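You operate a simulated robot arm through the tools that you are given. There is no shell and no other tool.

You are at the controls of a simulated robot arm. One attempt, no reset.

Task
Test the lamps, zero the count and start the cell at 50 %.
Fine: speed knob; reset, desk mode knob on AUTO; start comes last.

The check looks at the end state, three seconds after you hand in, the way a careful person would. Anything else that was tipped, shoved, dropped, spilled or broken makes it a failure.

Robot
A 6-joint arm with a two-finger gripper, fixed in place. Base frame: the origin is at the foot of the arm, x ahead of it, y to its left, z up; the work surface is at about z = 900. Readings come in mm, degrees, newtons and seconds.
Its first joint turns from -166.0 to 166.0 degrees. Payload 2.45 kg.
The TCP is the grasp point between the finger pads, 20 mm short of the fingertips. In the tool frame z runs along the fingers and y along their closing line. Largest opening 140 mm; the body of the gripper starts 168 mm behind the TCP.
Orientation is that of the tool frame in the base frame, as a unit quaternion [w, x, y, z]. With the fingers straight down and closing along the base's y, the tool's x points along the base's -x, its y along +y and its z along -z.

Tools
- The arm moves only by the tool arm_command. Its argument "deltas" is a list of rows, each a list of 3 entries, a list of its own where there are three numbers: the shift along the base's x, y, z in mm, then the turn, a rotation vector about the base's x, y, z in degrees, then the opening, from 0 (shut) to 1 (fully open). In form: [[[x, y, z], [ax, ay, az], grip], ...]. A call has 1 to 20 rows; each row is the pose to reach, as a shift and turn from the pose commanded when the call began. Rows are played at 5 a second. More than 50 mm and 8.6 degrees between two rows, or a gripper value outside its range, and nothing of the call is played. Where a pose cannot be reached the arm comes as near as it can. A force on the tool above 40 N (or 10 N above the force at the start of the call, whichever is more), or a blocked arm, ends the call early, and 0.2 s more pass. The fingers move at their own pace (about 45 mm/s each) and stop on an object; they squeeze with about 23 N. The grip force told is the motor's: it shows also when the fingers shut on nothing. Time passes only in rows, and 0.2 s behind the last, so rows that repeat a pose let the fingers close. The reply holds the time, the measured pose of the TCP, the force on the tool along the base axes, the opening and the grip force, in the units named above and with some noise, with the torque about the TCP (base axes, N m) and any sound that the robot's microphone picked up, and new pictures: "pictures" is both (left out), scene, wrist or none.
- Cameras (640 x 400 px; columns grow to the right, rows downward): "scene" is fixed at [400.5, -650, 1663.3]; the picture's right is [0.94, -0.34, 0.00], its down [-0.18, -0.50, -0.85] and it looks along [0.29, 0.80, -0.53] (base axes); focal length 327 px, centre (320, 200). "wrist" rides on the gripper at [78, 11, -209] in the tool frame; the picture's right is [-0.14, 0.99, 0.00], its down [-0.92, -0.13, -0.37] and it looks along [-0.36, -0.05, 0.93] (tool axes); focal length 280 px, centre (320, 200). There is no depth. A picture from a camera that has moved, and an enlarged one, comes with that camera's place and axes in the base frame and with its lens.
- close_up(camera, box): a new picture of the part [left, top, right, bottom] of that camera's present view, enlarged. The clock stands still meanwhile.
- finish_job(): hands the job in; it is judged then, once.

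Nothing tells you positions but the pictures and the camera data. Unless the task says otherwise, let go and move clear before handing in.

The tools are called after ">>>" as name(argument=value, ...) on one line, values as JSON. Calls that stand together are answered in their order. arm_command: Moves the arm, as the interface text tells. Its arguments: {"type":"object","properties":{"deltas":{"type":"array","items":{"type":"array"}},"pictures":{"type":"string","enum":["both","scene","wrist","none"]}},"required":["deltas"]} The other tools are called the same way: close_up (camera, box) takes an enlarged picture of a part of a camera's view; finish_job () hands the job in.

At the start:

```text
time: 0.0
ee_pos: [662.4, 397.6, 1270.9]
ee_rot: [0.001, 0.0, 1.0, 0.0]
contact_force: [0.4, -0.1, -0.7]
wrist_torque: [0.0, 0.01, 0.0]
finger_gap: 140.0
finger_force: 0.0
```

scene: 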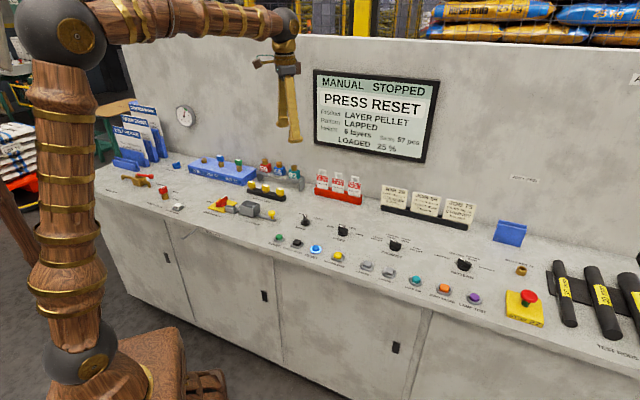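
wrist: 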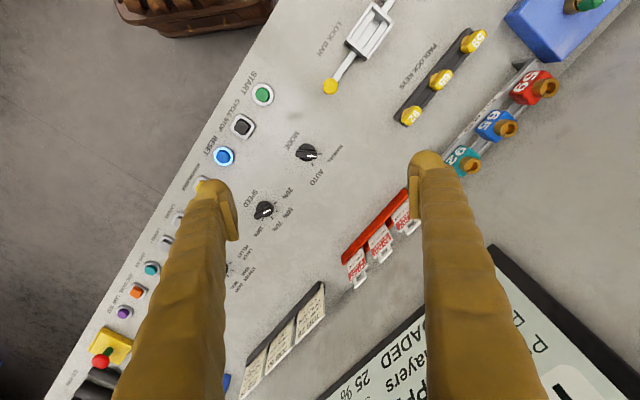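

I see a control desk with knobs, buttons and a display reading "MANUAL STOPPED, PRESS RESET". I'll look closer at both views before moving.

>>> close_up(camera="scene", box=[260, 200, 420, 300])

>>> close_up(camera="scene", box=[380, 220, 560, 332])

>>> close_up(camera="scene", box=[310, 65, 440, 165])

>>> close_up(camera="wrist", box=[180, 60, 360, 240])

>>> close_up(camera="scene", box=[360, 170, 560, 270])

>>> close_up(camera="scene", box=[100, 130, 320, 250])

```text
4.00 times, centred on (340, 250) of scene
camera zoom: at [400.5, -650.0, 1663.3], right [0.94, -0.34, 0.0], down [-0.18, -0.5, -0.85], along [0.29, 0.8, -0.53], focal length 1309 px, centre (240, 0)
```

zoom: 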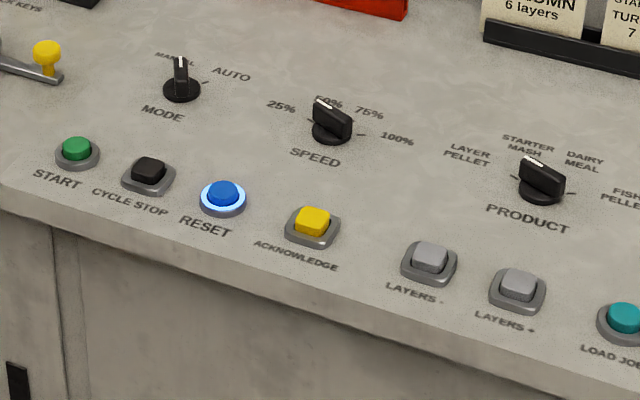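

```text
3.56 times, centred on (470, 276) of scene
camera zoom: at [400.5, -650.0, 1663.3], right [0.94, -0.34, 0.0], down [-0.18, -0.5, -0.85], along [0.29, 0.8, -0.53], focal length 1164 px, centre (-213, -70)
```

zoom: 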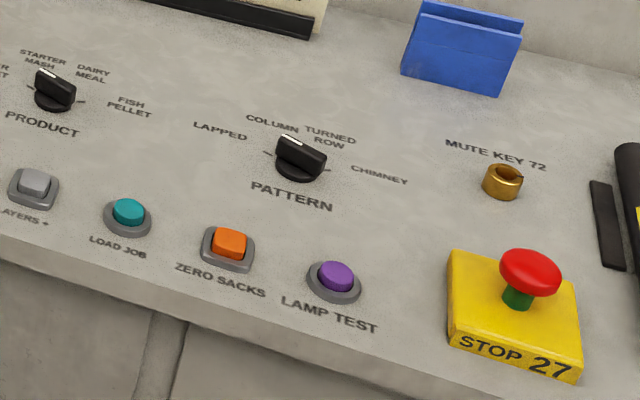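

```text
4.00 times, centred on (375, 115) of scene
camera zoom: at [400.5, -650.0, 1663.3], right [0.94, -0.34, 0.0], down [-0.18, -0.5, -0.85], along [0.29, 0.8, -0.53], focal length 1309 px, centre (100, 540)
```

zoom: 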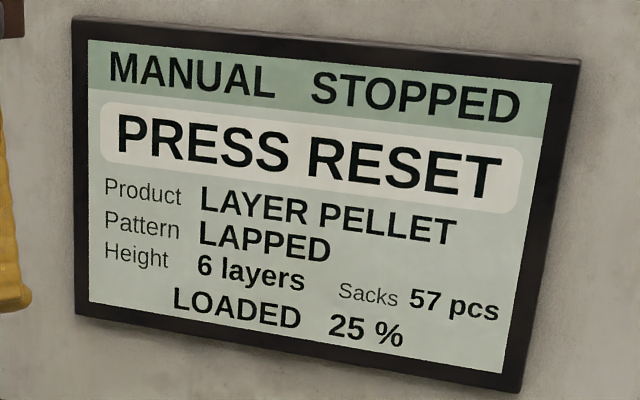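

```text
2.22 times, centred on (270, 150) of wrist
camera zoom: at [585.1, 406.8, 1480.0], right [0.14, 0.99, 0.0], down [0.92, -0.13, 0.37], along [0.37, -0.05, -0.93], focal length 623 px, centre (431, 311)
```

zoom: 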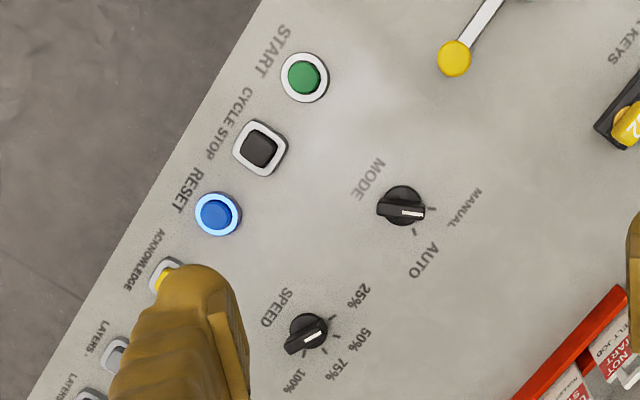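

```text
3.20 times, centred on (460, 220) of scene
camera zoom: at [400.5, -650.0, 1663.3], right [0.94, -0.34, 0.0], down [-0.18, -0.5, -0.85], along [0.29, 0.8, -0.53], focal length 1047 px, centre (-128, 136)
```

zoom: 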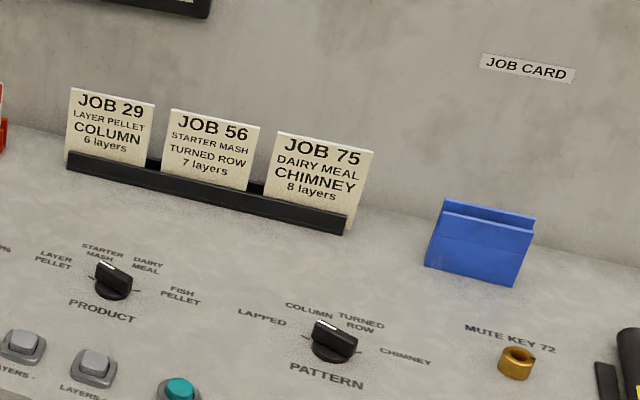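

```text
2.91 times, centred on (210, 190) of scene
camera zoom: at [400.5, -650.0, 1663.3], right [0.94, -0.34, 0.0], down [-0.18, -0.5, -0.85], along [0.29, 0.8, -0.53], focal length 952 px, centre (640, 229)
```

zoom: 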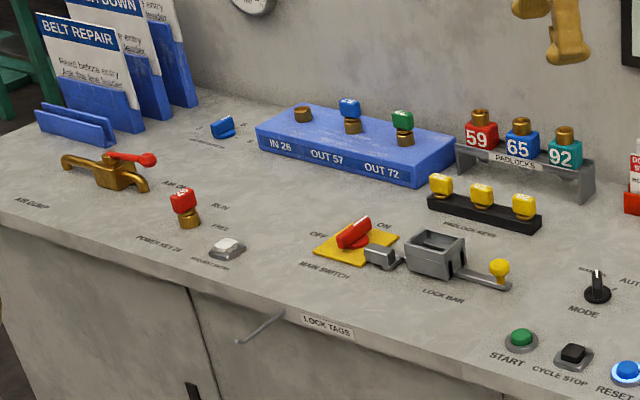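

The desk runs at 45° in the base frame. From both cameras I place START at about (583, 297), RESET (689, 190), ZERO SACKS (997, -116), LAMP TEST (1058, -175), MODE knob (705, 362) and SPEED knob (818, 250). I'll shut the fingers and move above LAMP TEST with the tool tilted outward, since it lies beyond tool-down reach.

>>> arm_command(deltas=[[[25, -36, -14], [-0.36, -2.16, 0], 0], [[50, -72, -28], [-0.71, -4.32, 0], 0], [[75, -107, -41], [-1.07, -6.48, 0], 0], [[100, -143, -55], [-1.43, -8.64, 0], 0], [[125, -179, -69], [-1.78, -10.8, 0], 0], [[150, -215, -82], [-2.14, -12.96, 0], 0], [[175, -251, -96], [-2.5, -15.1, 0], 0], [[200, -287, -110], [-2.85, -17.3, 0], 0], [[225, -322, -124], [-3.2, -19.4, 0], 0], [[250, -358, -137], [-3.56, -21.6, 0], 0], [[275, -394, -151], [-3.9, -23.8, 0], 0], [[300, -430, -165], [-4.3, -25.9, 0], 0], [[325, -466, -179], [-4.6, -28.1, 0], 0], [[350, -501, -192], [-5.0, -30.2, 0], 0], [[375, -537, -206], [-5.35, -32.4, 0], 0], [[400, -573, -220], [-5.7, -34.5, 0], 0], [[400, -573, -220], [-5.7, -34.5, 0], 0]])

```text
time: 3.6
ee_pos: [1066.4, -173.6, 1049.6]
ee_rot: [0.296, -0.001, 0.954, -0.049]
contact_force: [-0.8, 0.5, 0.1]
wrist_torque: [0.05, -0.03, 0.02]
finger_gap: 0.1
finger_force: 22.8
camera wrist: at [884.0, -148.4, 1174.2], right [0.14, 0.99, -0.01], down [0.55, -0.07, 0.84], along [0.83, -0.13, -0.55], focal length 280 px, centre (320, 200)
```

scene: 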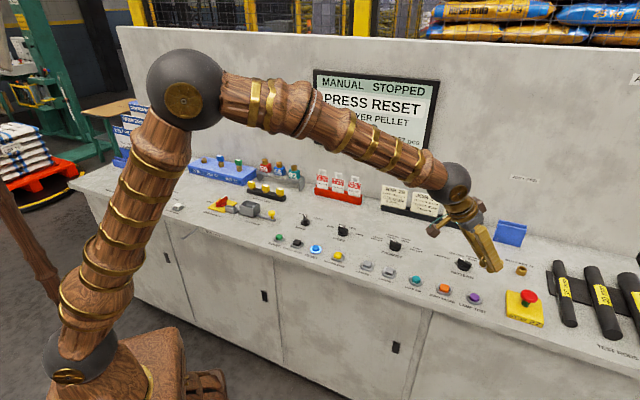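
wrist: 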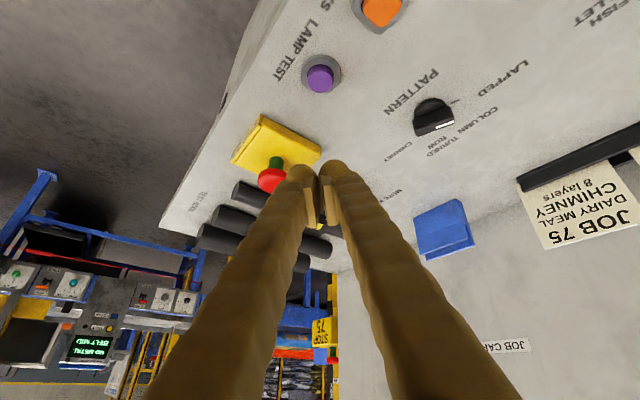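

The arm reached the hover pose over LAMP TEST, and the wrist view confirms the button at about (1057, -177). I'll descend to just above it and check alignment.

>>> arm_command(deltas=[[[-6, -2, -30], [0, 0, 0], 0], [[-6, -2, -60], [0, 0, 0], 0], [[-6, -2, -90], [0, 0, 0], 0], [[-6, -2, -90], [0, 0, 0], 0]])

>>> close_up(camera="scene", box=[420, 240, 540, 315])

>>> close_up(camera="wrist", box=[220, 80, 420, 205])

```text
time: 4.6
ee_pos: [1057.7, -175.8, 961.5]
ee_rot: [0.297, 0.0, 0.954, -0.049]
contact_force: [0.4, -0.2, 0.3]
wrist_torque: [0.01, 0.02, -0.02]
finger_gap: 0.0
finger_force: 23.3
camera wrist: at [876.7, -150.0, 1086.8], right [0.14, 0.99, -0.01], down [0.55, -0.07, 0.84], along [0.83, -0.13, -0.55], focal length 280 px, centre (320, 200)
```

scene: 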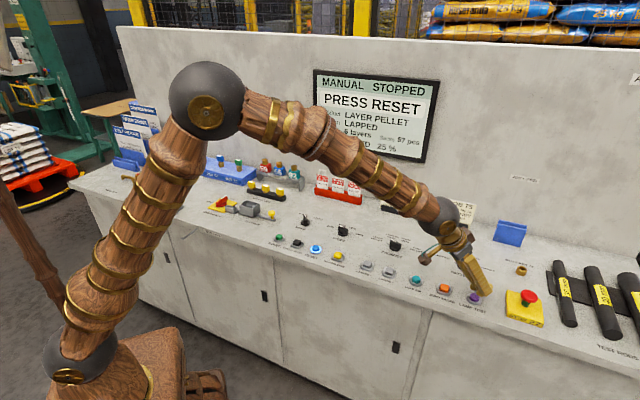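
wrist: 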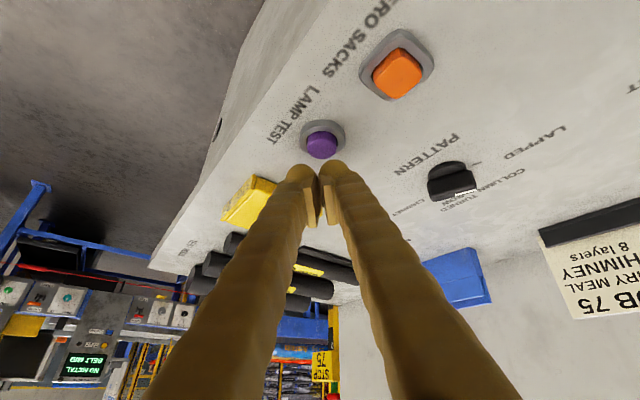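

```text
5.33 times, centred on (480, 278) of scene
camera zoom: at [400.5, -650.0, 1663.3], right [0.94, -0.34, 0.0], down [-0.18, -0.5, -0.85], along [0.29, 0.8, -0.53], focal length 1745 px, centre (-533, -213)
```

zoom: 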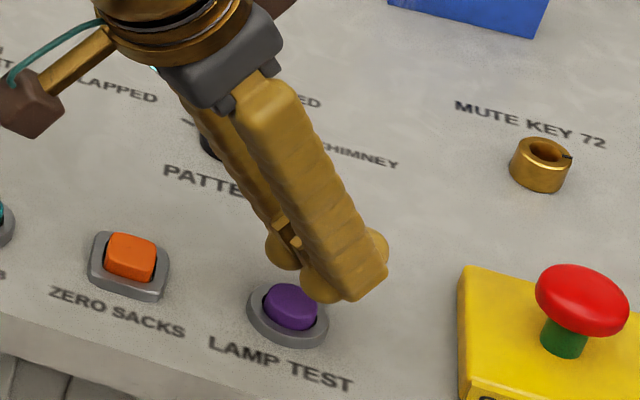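

```text
3.20 times, centred on (320, 142) of wrist
camera zoom: at [876.7, -150.0, 1086.8], right [0.14, 0.99, -0.01], down [0.55, -0.07, 0.84], along [0.83, -0.13, -0.55], focal length 897 px, centre (320, 384)
```

zoom: 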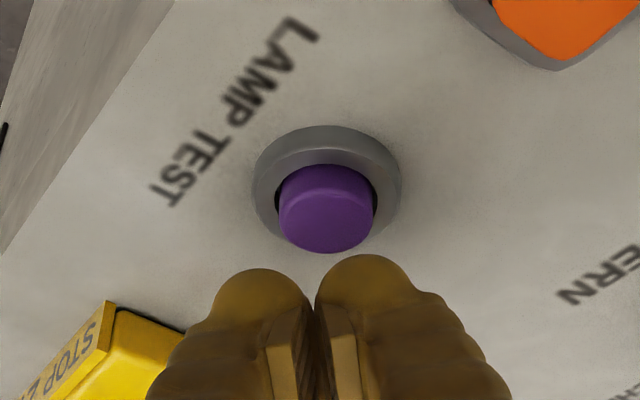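

The fingertip edge sits right behind and above the purple cap, aligned within a few mm. I'll press down in small steps and watch the force and lamps.

>>> arm_command(deltas=[[[-2, -1, -10], [0, 0, 0], 0], [[-2, -1, -16], [0, 0, 0], 0], [[-2, -1, -20], [0, 0, 0], 0], [[-2, -1, -23], [0, 0, 0], 0], [[-2, -1, -25], [0, 0, 0], 0]])

>>> close_up(camera="scene", box=[420, 240, 540, 315])

```text
time: 5.8
ee_pos: [1055.4, -177.3, 934.2]
ee_rot: [0.297, -0.001, 0.954, -0.049]
contact_force: [2.9, -0.8, 2.8]
wrist_torque: [0.03, 0.04, -0.01]
finger_gap: 0.1
finger_force: 23.5
heard: click
camera wrist: at [873.6, -151.0, 1061.7], right [0.14, 0.99, -0.01], down [0.55, -0.07, 0.84], along [0.83, -0.13, -0.55], focal length 280 px, centre (320, 200)
```

scene: 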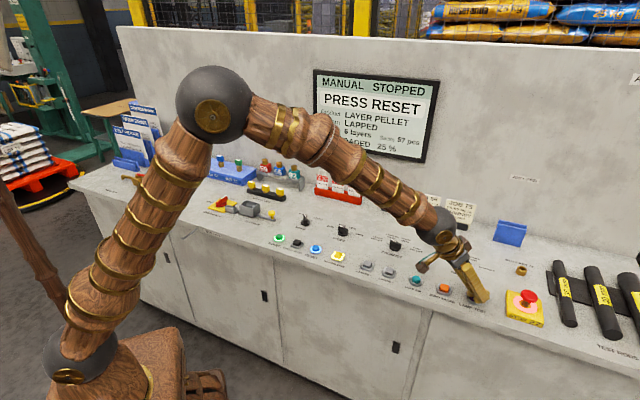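
wrist: 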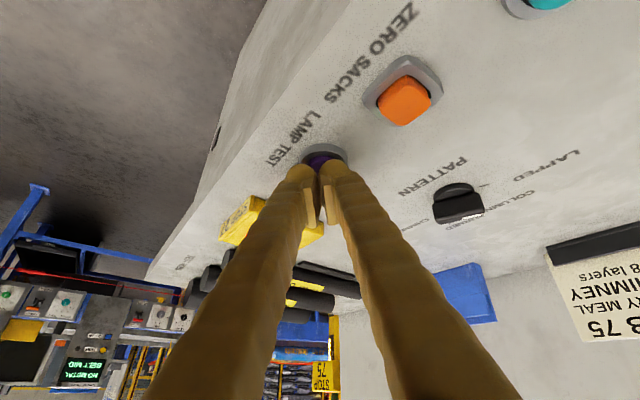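

```text
5.33 times, centred on (480, 278) of scene
camera zoom: at [400.5, -650.0, 1663.3], right [0.94, -0.34, 0.0], down [-0.18, -0.5, -0.85], along [0.29, 0.8, -0.53], focal length 1745 px, centre (-533, -213)
```

zoom: 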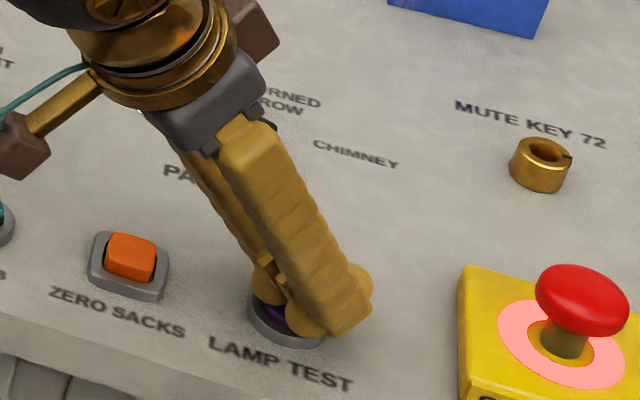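

A click sounded and the lamps lit (START, RESET, ACK, stop ring), so the lamp test works. I'll hold briefly, then lift off and move toward ZERO SACKS at about (997, -116).

>>> arm_command(deltas=[[[0, 0, 0], [0, 0, 0], 0], [[0, 0, 0], [0, 0, 0], 0], [[0, 0, 0], [0, 0, 0], 0], [[0, 0, 0], [0, 0, 0], 0], [[0, 0, 0], [0, 0, 0], 0], [[0, 0, 15], [0, 0, 0], 0], [[0, 0, 40], [0, 0, 0], 0], [[-20, 20, 50], [0, 0, 0], 0], [[-40, 40, 45], [0, 0, 0], 0], [[-60, 60, 30], [0, 0, 0], 0], [[-60, 60, 26], [0, 0, 0], 0]])

>>> close_up(camera="scene", box=[400, 240, 520, 315])

>>> close_up(camera="wrist", box=[220, 80, 420, 205])

>>> close_up(camera="scene", box=[310, 65, 440, 165])

```text
time: 8.2
ee_pos: [993.9, -118.4, 962.6]
ee_rot: [0.297, 0.0, 0.954, -0.049]
contact_force: [0.7, 0.1, -0.4]
wrist_torque: [0.02, -0.02, 0.0]
finger_gap: 0.1
finger_force: 22.8
camera wrist: at [812.3, -91.9, 1087.8], right [0.14, 0.99, -0.01], down [0.55, -0.07, 0.84], along [0.83, -0.13, -0.55], focal length 280 px, centre (320, 200)
```

scene: 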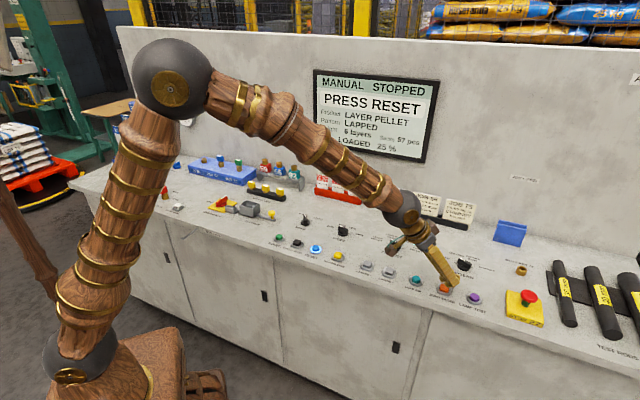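
wrist: 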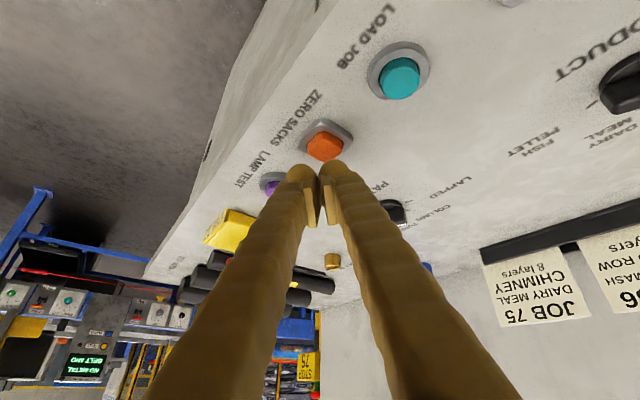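

```text
5.33 times, centred on (460, 278) of scene
camera zoom: at [400.5, -650.0, 1663.3], right [0.94, -0.34, 0.0], down [-0.18, -0.5, -0.85], along [0.29, 0.8, -0.53], focal length 1745 px, centre (-427, -213)
```

zoom: 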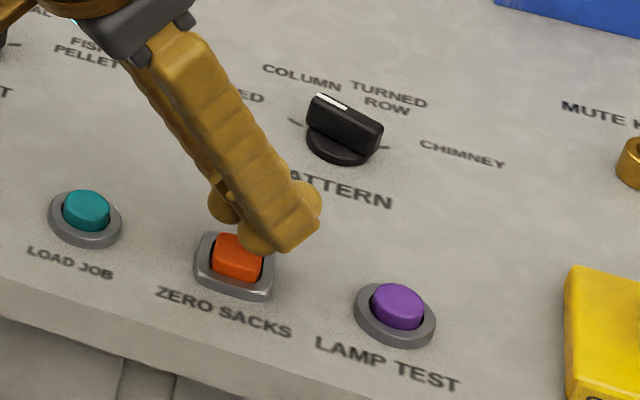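

```text
3.20 times, centred on (320, 142) of wrist
camera zoom: at [812.3, -91.9, 1087.8], right [0.14, 0.99, -0.01], down [0.55, -0.07, 0.84], along [0.83, -0.13, -0.55], focal length 897 px, centre (320, 384)
```

zoom: 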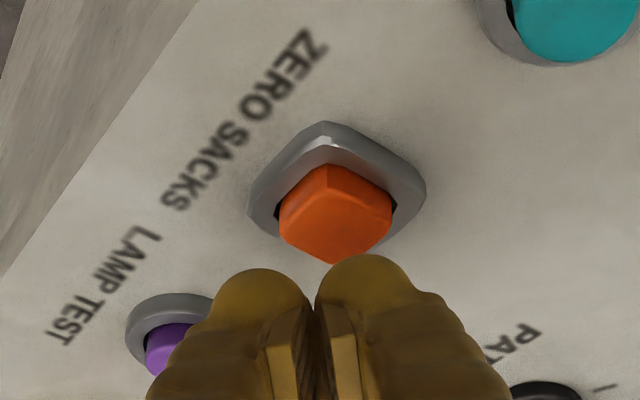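

```text
4.00 times, centred on (375, 115) of scene
camera zoom: at [400.5, -650.0, 1663.3], right [0.94, -0.34, 0.0], down [-0.18, -0.5, -0.85], along [0.29, 0.8, -0.53], focal length 1309 px, centre (100, 540)
```

zoom: 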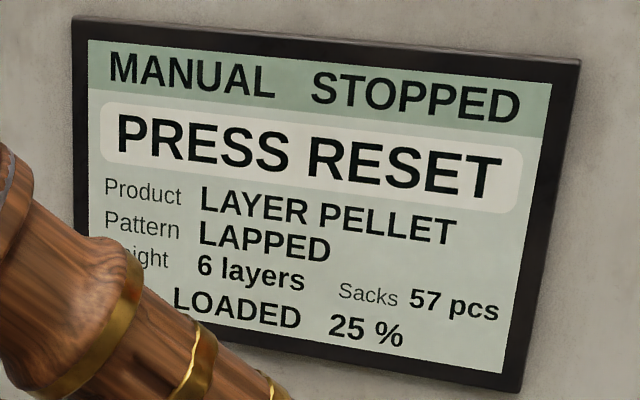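

The lamps are off again and the tool is over ZERO SACKS, about 4 mm off in y. I'll correct and press.

>>> arm_command(deltas=[[[-2, 4, -10], [0, 0, 0], 0], [[-2, 4, -16], [0, 0, 0], 0], [[-2, 4, -21], [0, 0, 0], 0], [[-2, 4, -24], [0, 0, 0], 0], [[-2, 4, -27], [0, 0, 0], 0], [[-2, 4, -27], [0, 0, 0], 0]])

>>> close_up(camera="scene", box=[310, 65, 440, 165])

```text
time: 9.6
ee_pos: [993.8, -113.5, 935.4]
ee_rot: [0.297, 0.0, 0.954, -0.049]
contact_force: [-0.1, -0.7, 3.5]
wrist_torque: [0.05, -0.04, 0.01]
finger_gap: 0.0
finger_force: 23.2
heard: click
camera wrist: at [811.7, -87.8, 1061.5], right [0.14, 0.99, -0.01], down [0.55, -0.07, 0.84], along [0.83, -0.13, -0.55], focal length 280 px, centre (320, 200)
```

scene: 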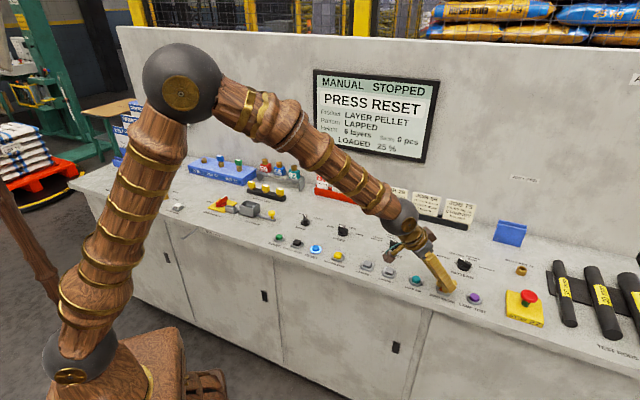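
wrist: 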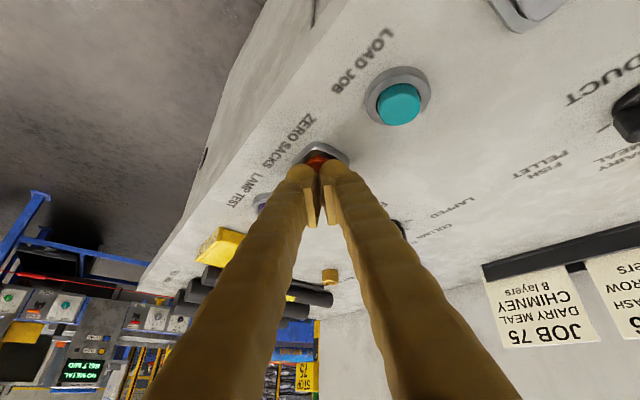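

```text
4.00 times, centred on (375, 115) of scene
camera zoom: at [400.5, -650.0, 1663.3], right [0.94, -0.34, 0.0], down [-0.18, -0.5, -0.85], along [0.29, 0.8, -0.53], focal length 1309 px, centre (100, 540)
```

zoom: 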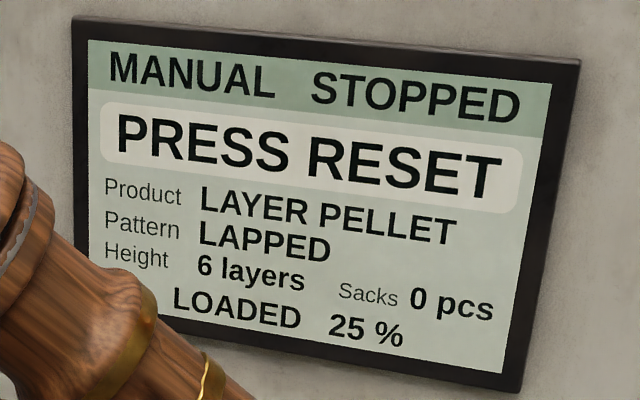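

Sacks now reads 0. Next I'll lift, bring the tool upright and hover above the SPEED knob with the fingers part open to examine it.

>>> arm_command(deltas=[[[0, 0, 20], [0, 0, 0], 0], [[0, 0, 60], [0, 0, 0], 0], [[-17, 36, 85], [0.57, 3.45, 0], 0.1], [[-35, 73, 105], [1.14, 6.9, 0], 0.2], [[-53, 109, 125], [1.7, 10.35, 0], 0.3], [[-70, 145, 135], [2.3, 13.8, 0], 0.4], [[-88, 182, 135], [2.85, 17.25, 0], 0.45], [[-105, 218, 135], [3.4, 20.7, 0], 0.45], [[-123, 254, 135], [4.0, 24.15, 0], 0.45], [[-141, 291, 135], [4.55, 27.6, 0], 0.45], [[-158, 327, 135], [5.1, 31.05, 0], 0.45], [[-176, 363, 135], [5.7, 34.5, 0], 0.45], [[-176, 363, 135], [5.7, 34.5, 0], 0.45]])

>>> close_up(camera="wrist", box=[240, 80, 400, 180])

>>> close_up(camera="scene", box=[300, 205, 396, 265])

```text
time: 12.4
ee_pos: [816.6, 248.6, 1070.1]
ee_rot: [0.0, 0.0, 1.0, 0.0]
contact_force: [0.4, -0.3, 0.5]
wrist_torque: [0.0, -0.01, 0.01]
finger_gap: 62.9
finger_force: 0.0
camera wrist: at [738.4, 258.5, 1279.6], right [0.14, 0.99, 0.0], down [0.92, -0.13, 0.37], along [0.37, -0.05, -0.93], focal length 280 px, centre (320, 200)
```

scene: 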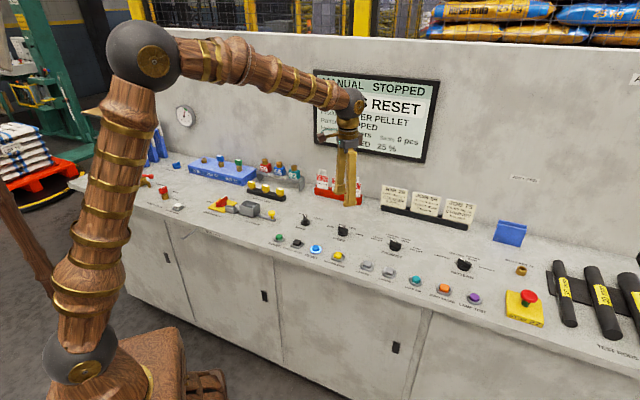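
wrist: 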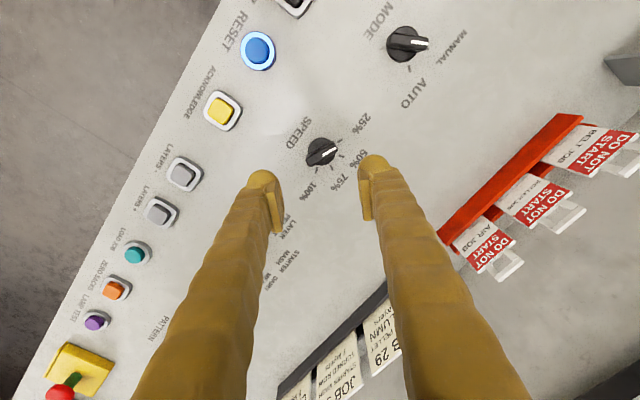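

```text
4.00 times, centred on (320, 130) of wrist
camera zoom: at [738.4, 258.5, 1279.6], right [0.14, 0.99, 0.0], down [0.92, -0.13, 0.37], along [0.37, -0.05, -0.93], focal length 1122 px, centre (320, 480)
```

zoom: 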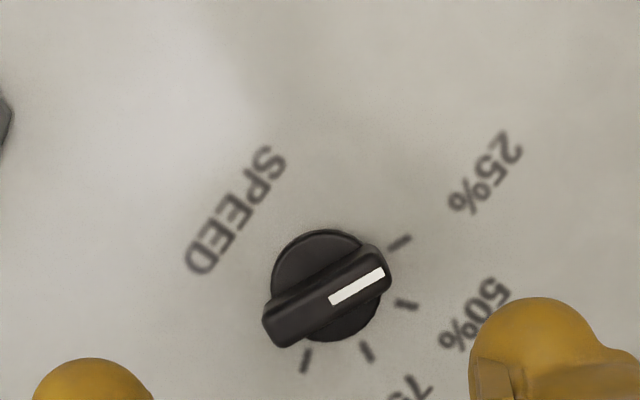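

```text
6.67 times, centred on (348, 235) of scene
camera zoom: at [400.5, -650.0, 1663.3], right [0.94, -0.34, 0.0], down [-0.18, -0.5, -0.85], along [0.29, 0.8, -0.53], focal length 2182 px, centre (133, -33)
```

zoom: 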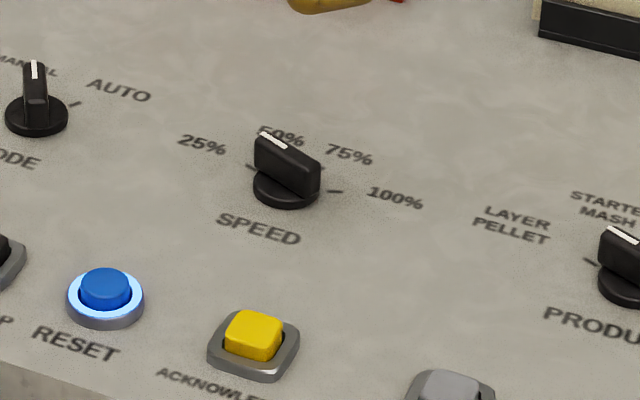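

The SPEED pointer is on 25 %. The ticks are 45° apart around a centre at about (817, 250), so 50 % is 45° clockwise. I'll turn the wrist +112.5° so the fingers straddle the knob's bar.

>>> arm_command(deltas=[[[0.5, 1.5, 0], [0, 0, 8], 0.4], [[0.5, 1.5, 0], [0, 0, 16], 0.4], [[0.5, 1.5, 0], [0, 0, 24], 0.4], [[0.5, 1.5, 0], [0, 0, 32], 0.4], [[0.5, 1.5, 0], [0, 0, 40], 0.4], [[0.5, 1.5, 0], [0, 0, 48], 0.4], [[0.5, 1.5, 0], [0, 0, 56], 0.4], [[0.5, 1.5, 0], [0, 0, 64], 0.4], [[0.5, 1.5, 0], [0, 0, 72], 0.4], [[0.5, 1.5, 0], [0, 0, 80], 0.4], [[0.5, 1.5, -10], [0, 0, 88], 0.4], [[0.5, 1.5, -30], [0, 0, 96], 0.4], [[0.5, 1.5, -50], [0, 0, 104], 0.4], [[0.5, 1.5, -80], [0, 0, 112.5], 0.4], [[0.5, 1.5, -100], [0, 0, 112.5], 0.4], [[0.5, 1.5, -100], [0, 0, 112.5], 0.4]])

>>> close_up(camera="wrist", box=[220, 60, 420, 185])

>>> close_up(camera="scene", box=[300, 195, 396, 255])

```text
time: 15.8
ee_pos: [819.2, 250.6, 969.7]
ee_rot: [0.0, 0.832, -0.555, -0.001]
contact_force: [-1.1, 0.4, -0.1]
wrist_torque: [-0.03, -0.04, -0.03]
finger_gap: 55.9
finger_force: 0.0
camera wrist: at [838.8, 172.4, 1179.7], right [-0.97, -0.25, 0.0], down [-0.24, 0.9, 0.37], along [-0.09, 0.36, -0.93], focal length 280 px, centre (320, 200)
```

scene: 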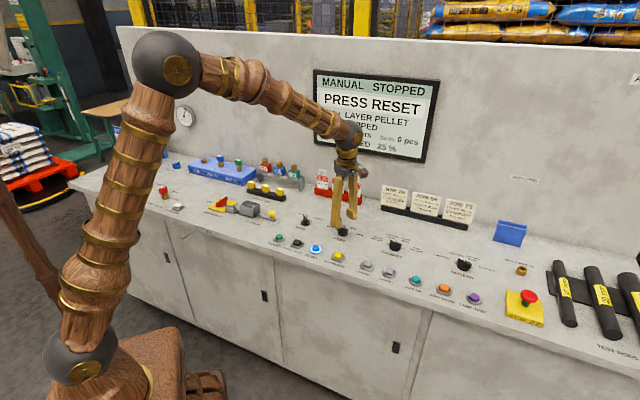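
wrist: 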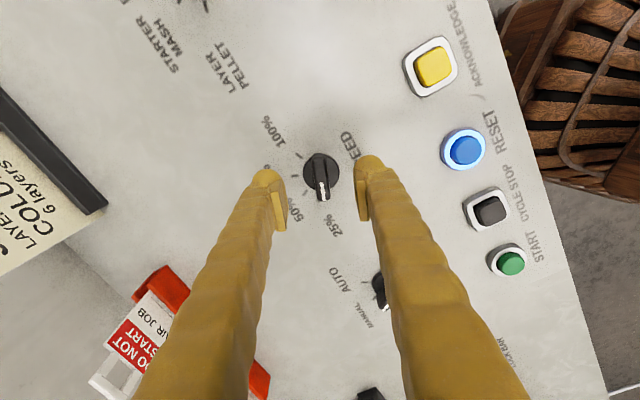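

```text
3.20 times, centred on (320, 122) of wrist
camera zoom: at [838.8, 172.4, 1179.7], right [-0.97, -0.25, 0.0], down [-0.24, 0.9, 0.37], along [-0.09, 0.36, -0.93], focal length 897 px, centre (320, 448)
```

zoom: 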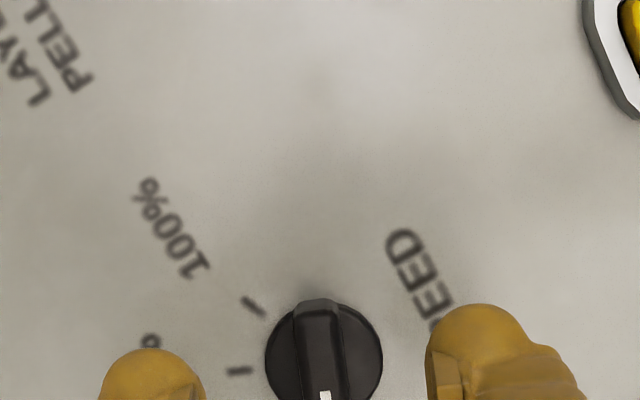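

```text
6.67 times, centred on (348, 225) of scene
camera zoom: at [400.5, -650.0, 1663.3], right [0.94, -0.34, 0.0], down [-0.18, -0.5, -0.85], along [0.29, 0.8, -0.53], focal length 2182 px, centre (133, 33)
```

zoom: 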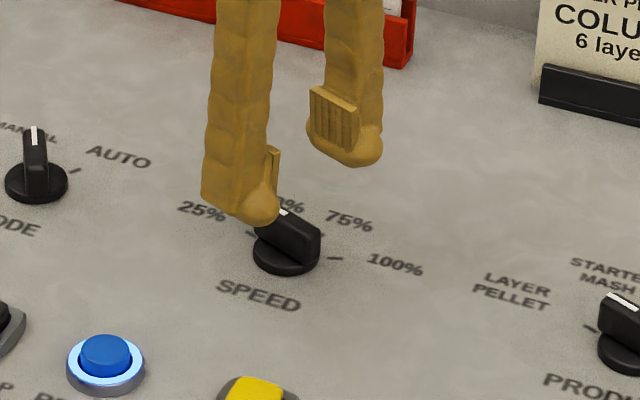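

The bar is parallel to the pads and centred between them to within a couple of mm. I'll lower so the tips are alongside the bar, then look.

>>> arm_command(deltas=[[[-1, -0.5, -15], [0, 0, 0], 0.4], [[-1, -0.5, -28], [0, 0, 0], 0.4], [[-1, -0.5, -37], [0, 0, 0], 0.4], [[-1, -0.5, -37], [0, 0, 0], 0.4]])

>>> close_up(camera="wrist", box=[220, 80, 420, 205])

>>> close_up(camera="scene", box=[300, 205, 396, 265])

```text
time: 16.8
ee_pos: [816.9, 250.5, 935.0]
ee_rot: [-0.001, 0.832, -0.555, -0.001]
contact_force: [-0.1, -0.8, 1.0]
wrist_torque: [-0.01, 0.01, 0.02]
finger_gap: 55.9
finger_force: 0.1
camera wrist: at [837.3, 171.9, 1142.9], right [-0.97, -0.25, 0.0], down [-0.23, 0.9, 0.37], along [-0.09, 0.36, -0.93], focal length 280 px, centre (320, 200)
```

scene: 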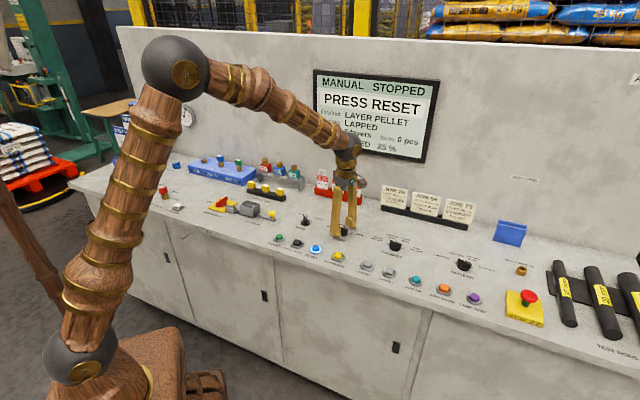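
wrist: 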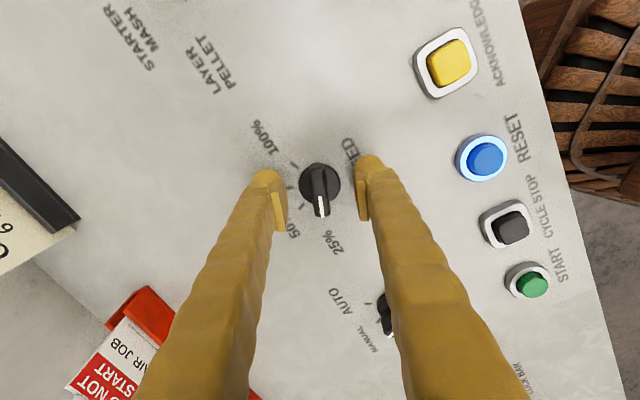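

```text
3.20 times, centred on (320, 142) of wrist
camera zoom: at [837.3, 171.9, 1142.9], right [-0.97, -0.25, 0.0], down [-0.23, 0.9, 0.37], along [-0.09, 0.36, -0.93], focal length 897 px, centre (320, 384)
```

zoom: 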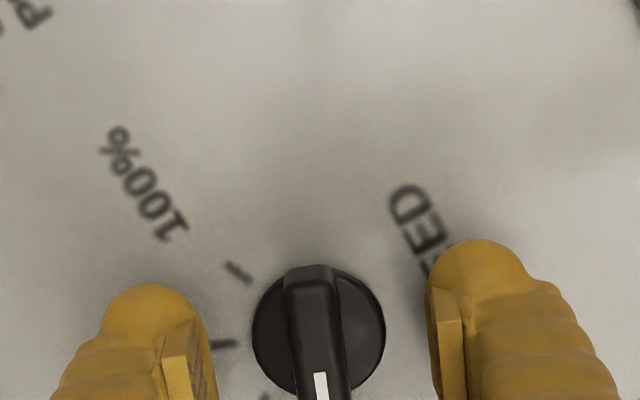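

```text
6.67 times, centred on (348, 235) of scene
camera zoom: at [400.5, -650.0, 1663.3], right [0.94, -0.34, 0.0], down [-0.18, -0.5, -0.85], along [0.29, 0.8, -0.53], focal length 2182 px, centre (133, -33)
```

zoom: 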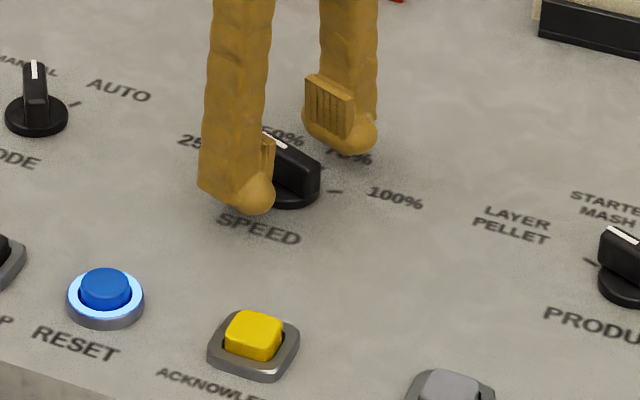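

The tips are near the bar's upper half. I'll lower 3 mm more and close on the bar.

>>> arm_command(deltas=[[[0, 0, -3], [0, 0, 0], 0.4], [[0, 0, -3], [0, 0, 0], 0.2], [[0, 0, -3], [0, 0, 0], 0.0], [[0, 0, -3], [0, 0, 0], 0.0], [[0, 0, -3], [0, 0, 0], 0.0]])

>>> close_up(camera="wrist", box=[220, 80, 420, 205])

>>> close_up(camera="scene", box=[300, 205, 396, 265])

```text
time: 18.0
ee_pos: [817.0, 249.3, 930.5]
ee_rot: [-0.001, 0.831, -0.556, -0.001]
contact_force: [7.6, 3.7, -3.3]
wrist_torque: [0.0, -0.1, -0.02]
finger_gap: 13.1
finger_force: 34.6
camera wrist: at [837.6, 171.9, 1139.7], right [-0.97, -0.25, 0.0], down [-0.23, 0.9, 0.37], along [-0.09, 0.36, -0.93], focal length 280 px, centre (320, 200)
```

scene: 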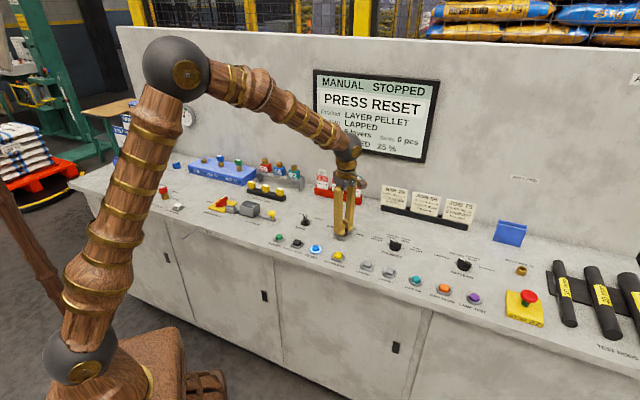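
wrist: 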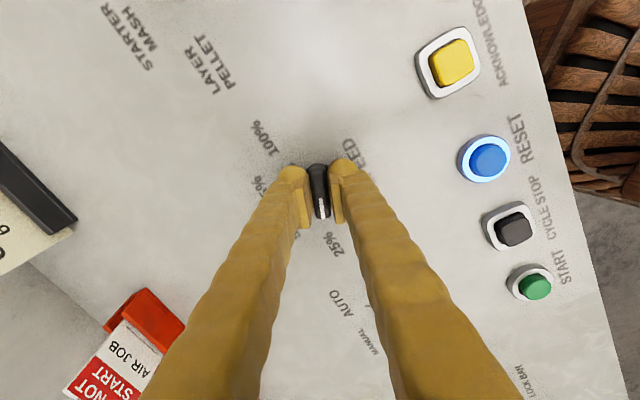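

```text
3.20 times, centred on (320, 142) of wrist
camera zoom: at [837.6, 171.9, 1139.7], right [-0.97, -0.25, 0.0], down [-0.23, 0.9, 0.37], along [-0.09, 0.36, -0.93], focal length 897 px, centre (320, 384)
```

zoom: 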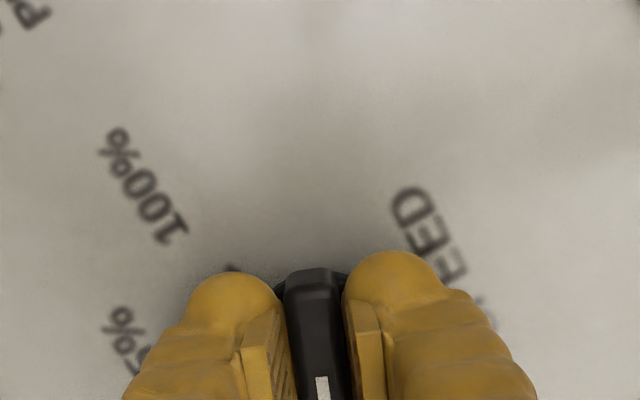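

```text
6.67 times, centred on (348, 235) of scene
camera zoom: at [400.5, -650.0, 1663.3], right [0.94, -0.34, 0.0], down [-0.18, -0.5, -0.85], along [0.29, 0.8, -0.53], focal length 2182 px, centre (133, -33)
```

zoom: 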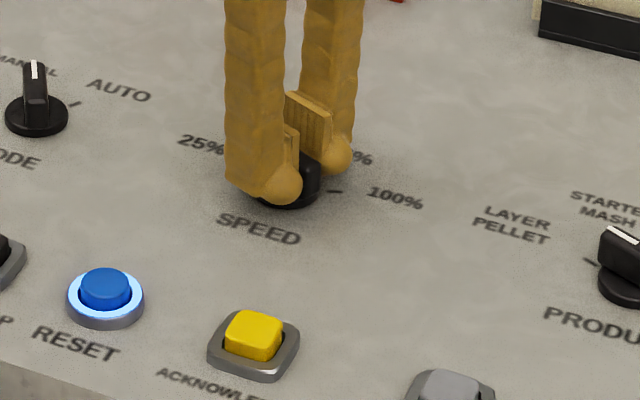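

The bar is gripped (13 mm gap). I'll turn 45° clockwise to 50 %.

>>> arm_command(deltas=[[[1, 0.4, 0], [0, 0, -5], 0], [[1, 0.4, 0], [0, 0, -10], 0], [[1, 0.4, 0], [0, 0, -15], 0], [[1, 0.4, 0], [0, 0, -20], 0], [[1, 0.4, 0], [0, 0, -25], 0], [[1, 0.4, 0], [0, 0, -30], 0], [[1, 0.4, 0], [0, 0, -35], 0], [[1, 0.4, 0], [0, 0, -40], 0], [[1, 0.4, 0], [0, 0, -45], 0], [[1, 0.4, 0], [0, 0, -45], 0]])

>>> close_up(camera="wrist", box=[220, 80, 420, 205])

>>> close_up(camera="scene", box=[310, 65, 440, 165])

```text
time: 19.8
ee_pos: [815.6, 250.2, 932.4]
ee_rot: [0.0, -0.601, 0.8, 0.001]
contact_force: [-9.2, 0.0, 9.0]
wrist_torque: [-0.04, 0.09, 0.02]
finger_gap: 12.9
finger_force: 39.4
stopped in row 8: the force on the tool passed its limit at 41 N (the readings are from after the stop); the commanded pose is now the measured one
camera wrist: at [785.0, 176.4, 1139.7], right [-0.91, 0.41, 0.0], down [0.38, 0.85, 0.37], along [0.15, 0.34, -0.93], focal length 280 px, centre (320, 200)
```

scene: 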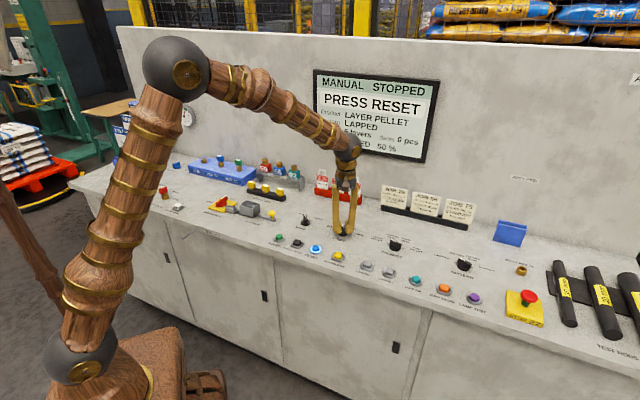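
wrist: 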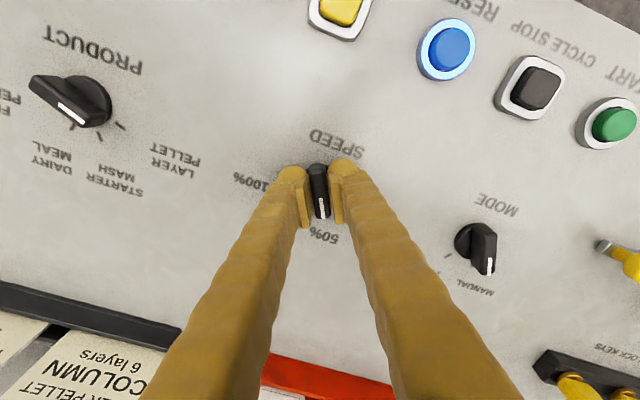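

```text
3.20 times, centred on (320, 142) of wrist
camera zoom: at [785.0, 176.4, 1139.7], right [-0.91, 0.41, 0.0], down [0.38, 0.85, 0.37], along [0.15, 0.34, -0.93], focal length 897 px, centre (320, 384)
```

zoom: 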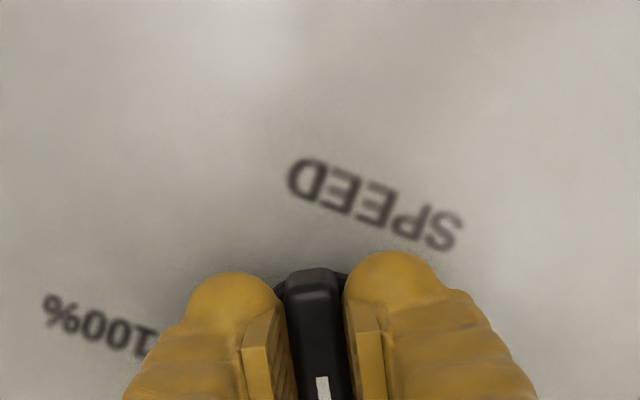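

```text
4.00 times, centred on (375, 115) of scene
camera zoom: at [400.5, -650.0, 1663.3], right [0.94, -0.34, 0.0], down [-0.18, -0.5, -0.85], along [0.29, 0.8, -0.53], focal length 1309 px, centre (100, 540)
```

zoom: 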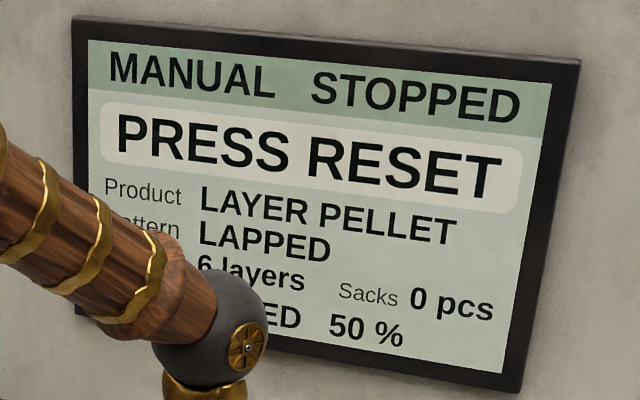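

The display now shows 50 %, with the turn about 6° short of the tick. I'll ease off the side load and finish the turn.

>>> arm_command(deltas=[[[-0.5, 0, 0], [0, 0, -2], 0], [[-0.5, 0, 0], [0, 0, -4], 0], [[-0.5, 0, 0], [0, 0, -6.4], 0], [[-0.5, 0, 0], [0, 0, -6.4], 0]])

```text
time: 20.8
ee_pos: [816.7, 249.3, 931.7]
ee_rot: [0.0, -0.554, 0.832, 0.001]
contact_force: [-2.3, -8.3, 9.7]
wrist_torque: [-0.03, -0.01, 0.0]
finger_gap: 12.8
finger_force: 39.0
camera wrist: at [776.8, 180.5, 1139.7], right [-0.86, 0.51, 0.0], down [0.47, 0.8, 0.37], along [0.19, 0.32, -0.93], focal length 280 px, centre (320, 200)
```

scene: 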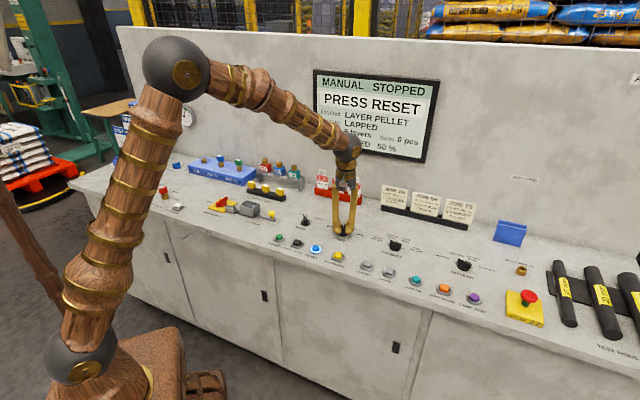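
wrist: 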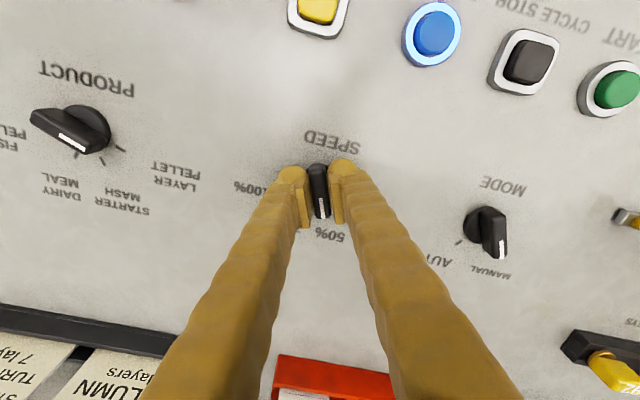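

SPEED is set at 50 %. I'll open, lift away, and move with shut, slightly tilted fingers to hover above RESET at about (689, 191).

>>> arm_command(deltas=[[[0, 0, 0], [0, 0, 0], 0.2], [[0, 0, 0], [0, 0, 0], 0.35], [[0, 0, 3], [0, 0, 0], 0.35], [[0, 0, 30], [0, 0, 0], 0.35], [[0, 0, 70], [0, 0, 0], 0.35], [[-20, -9, 80], [4.6, -1.9, 0], 0.2], [[-42, -18, 80], [9.2, -3.8, 0], 0.1], [[-63, -27, 80], [13.9, -5.7, 0], 0], [[-84, -36, 80], [18.5, -7.7, 0], 0], [[-105, -45, 80], [23.1, -9.6, 0], 0], [[-126, -53, 70], [27.7, -11.5, 0], 0], [[-126, -53, 50], [27.7, -11.5, 0], 0], [[-126, -53, 50], [27.7, -11.5, 0], 0]])

>>> close_up(camera="wrist", box=[220, 80, 420, 205])

>>> close_up(camera="scene", box=[260, 200, 380, 275])

>>> close_up(camera="scene", box=[310, 65, 440, 165])

```text
time: 23.6
ee_pos: [690.7, 196.9, 979.4]
ee_rot: [0.215, -0.536, 0.803, 0.145]
contact_force: [-0.3, -0.1, -0.3]
wrist_torque: [-0.01, 0.01, -0.01]
finger_gap: 0.1
finger_force: 23.3
camera wrist: at [615.8, 40.7, 1121.7], right [-0.87, 0.49, 0.07], down [0.36, 0.52, 0.78], along [0.35, 0.7, -0.62], focal length 280 px, centre (320, 200)
```

scene: 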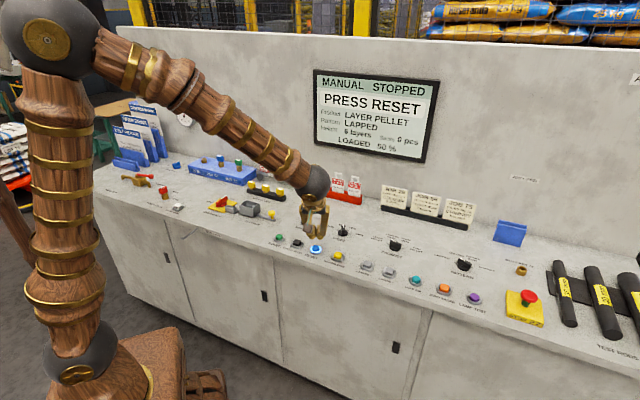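
wrist: 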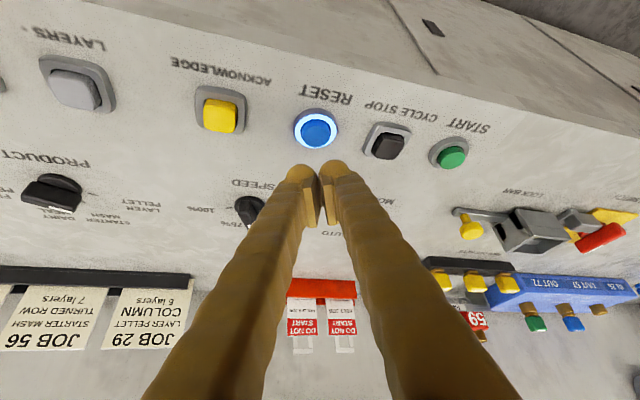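

```text
3.20 times, centred on (320, 142) of wrist
camera zoom: at [615.8, 40.7, 1121.7], right [-0.87, 0.49, 0.07], down [0.36, 0.52, 0.78], along [0.35, 0.7, -0.62], focal length 897 px, centre (320, 384)
```

zoom: 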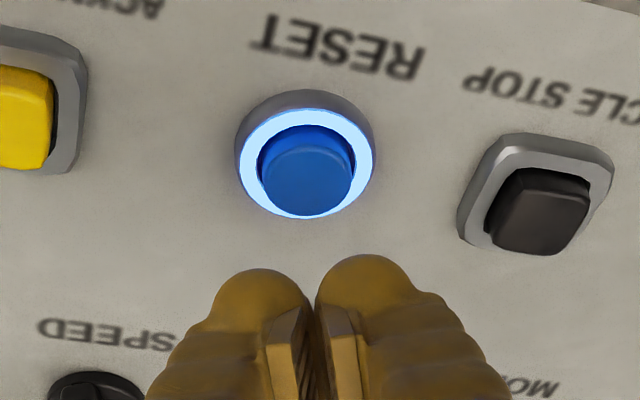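

```text
5.33 times, centred on (320, 238) of scene
camera zoom: at [400.5, -650.0, 1663.3], right [0.94, -0.34, 0.0], down [-0.18, -0.5, -0.85], along [0.29, 0.8, -0.53], focal length 1745 px, centre (320, 0)
```

zoom: 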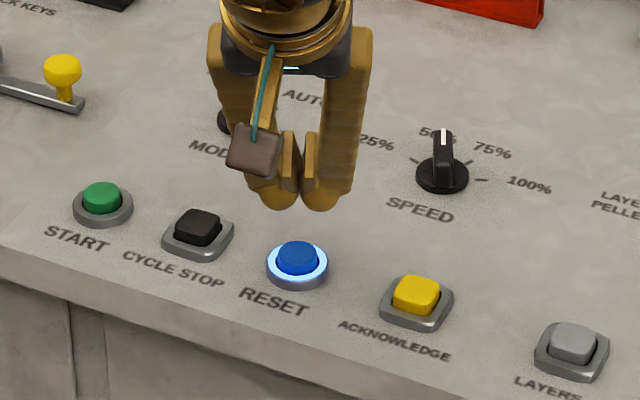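

```text
4.00 times, centred on (375, 115) of scene
camera zoom: at [400.5, -650.0, 1663.3], right [0.94, -0.34, 0.0], down [-0.18, -0.5, -0.85], along [0.29, 0.8, -0.53], focal length 1309 px, centre (100, 540)
```

zoom: 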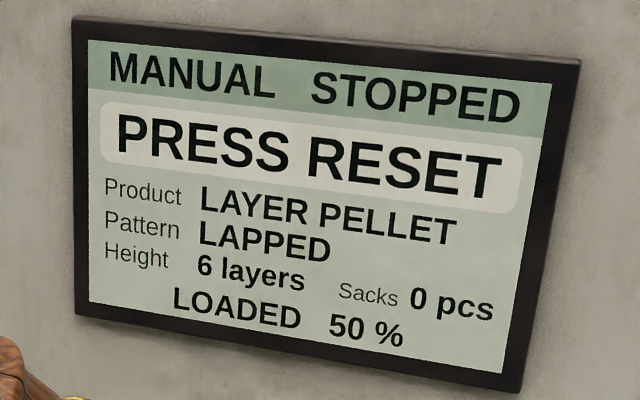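

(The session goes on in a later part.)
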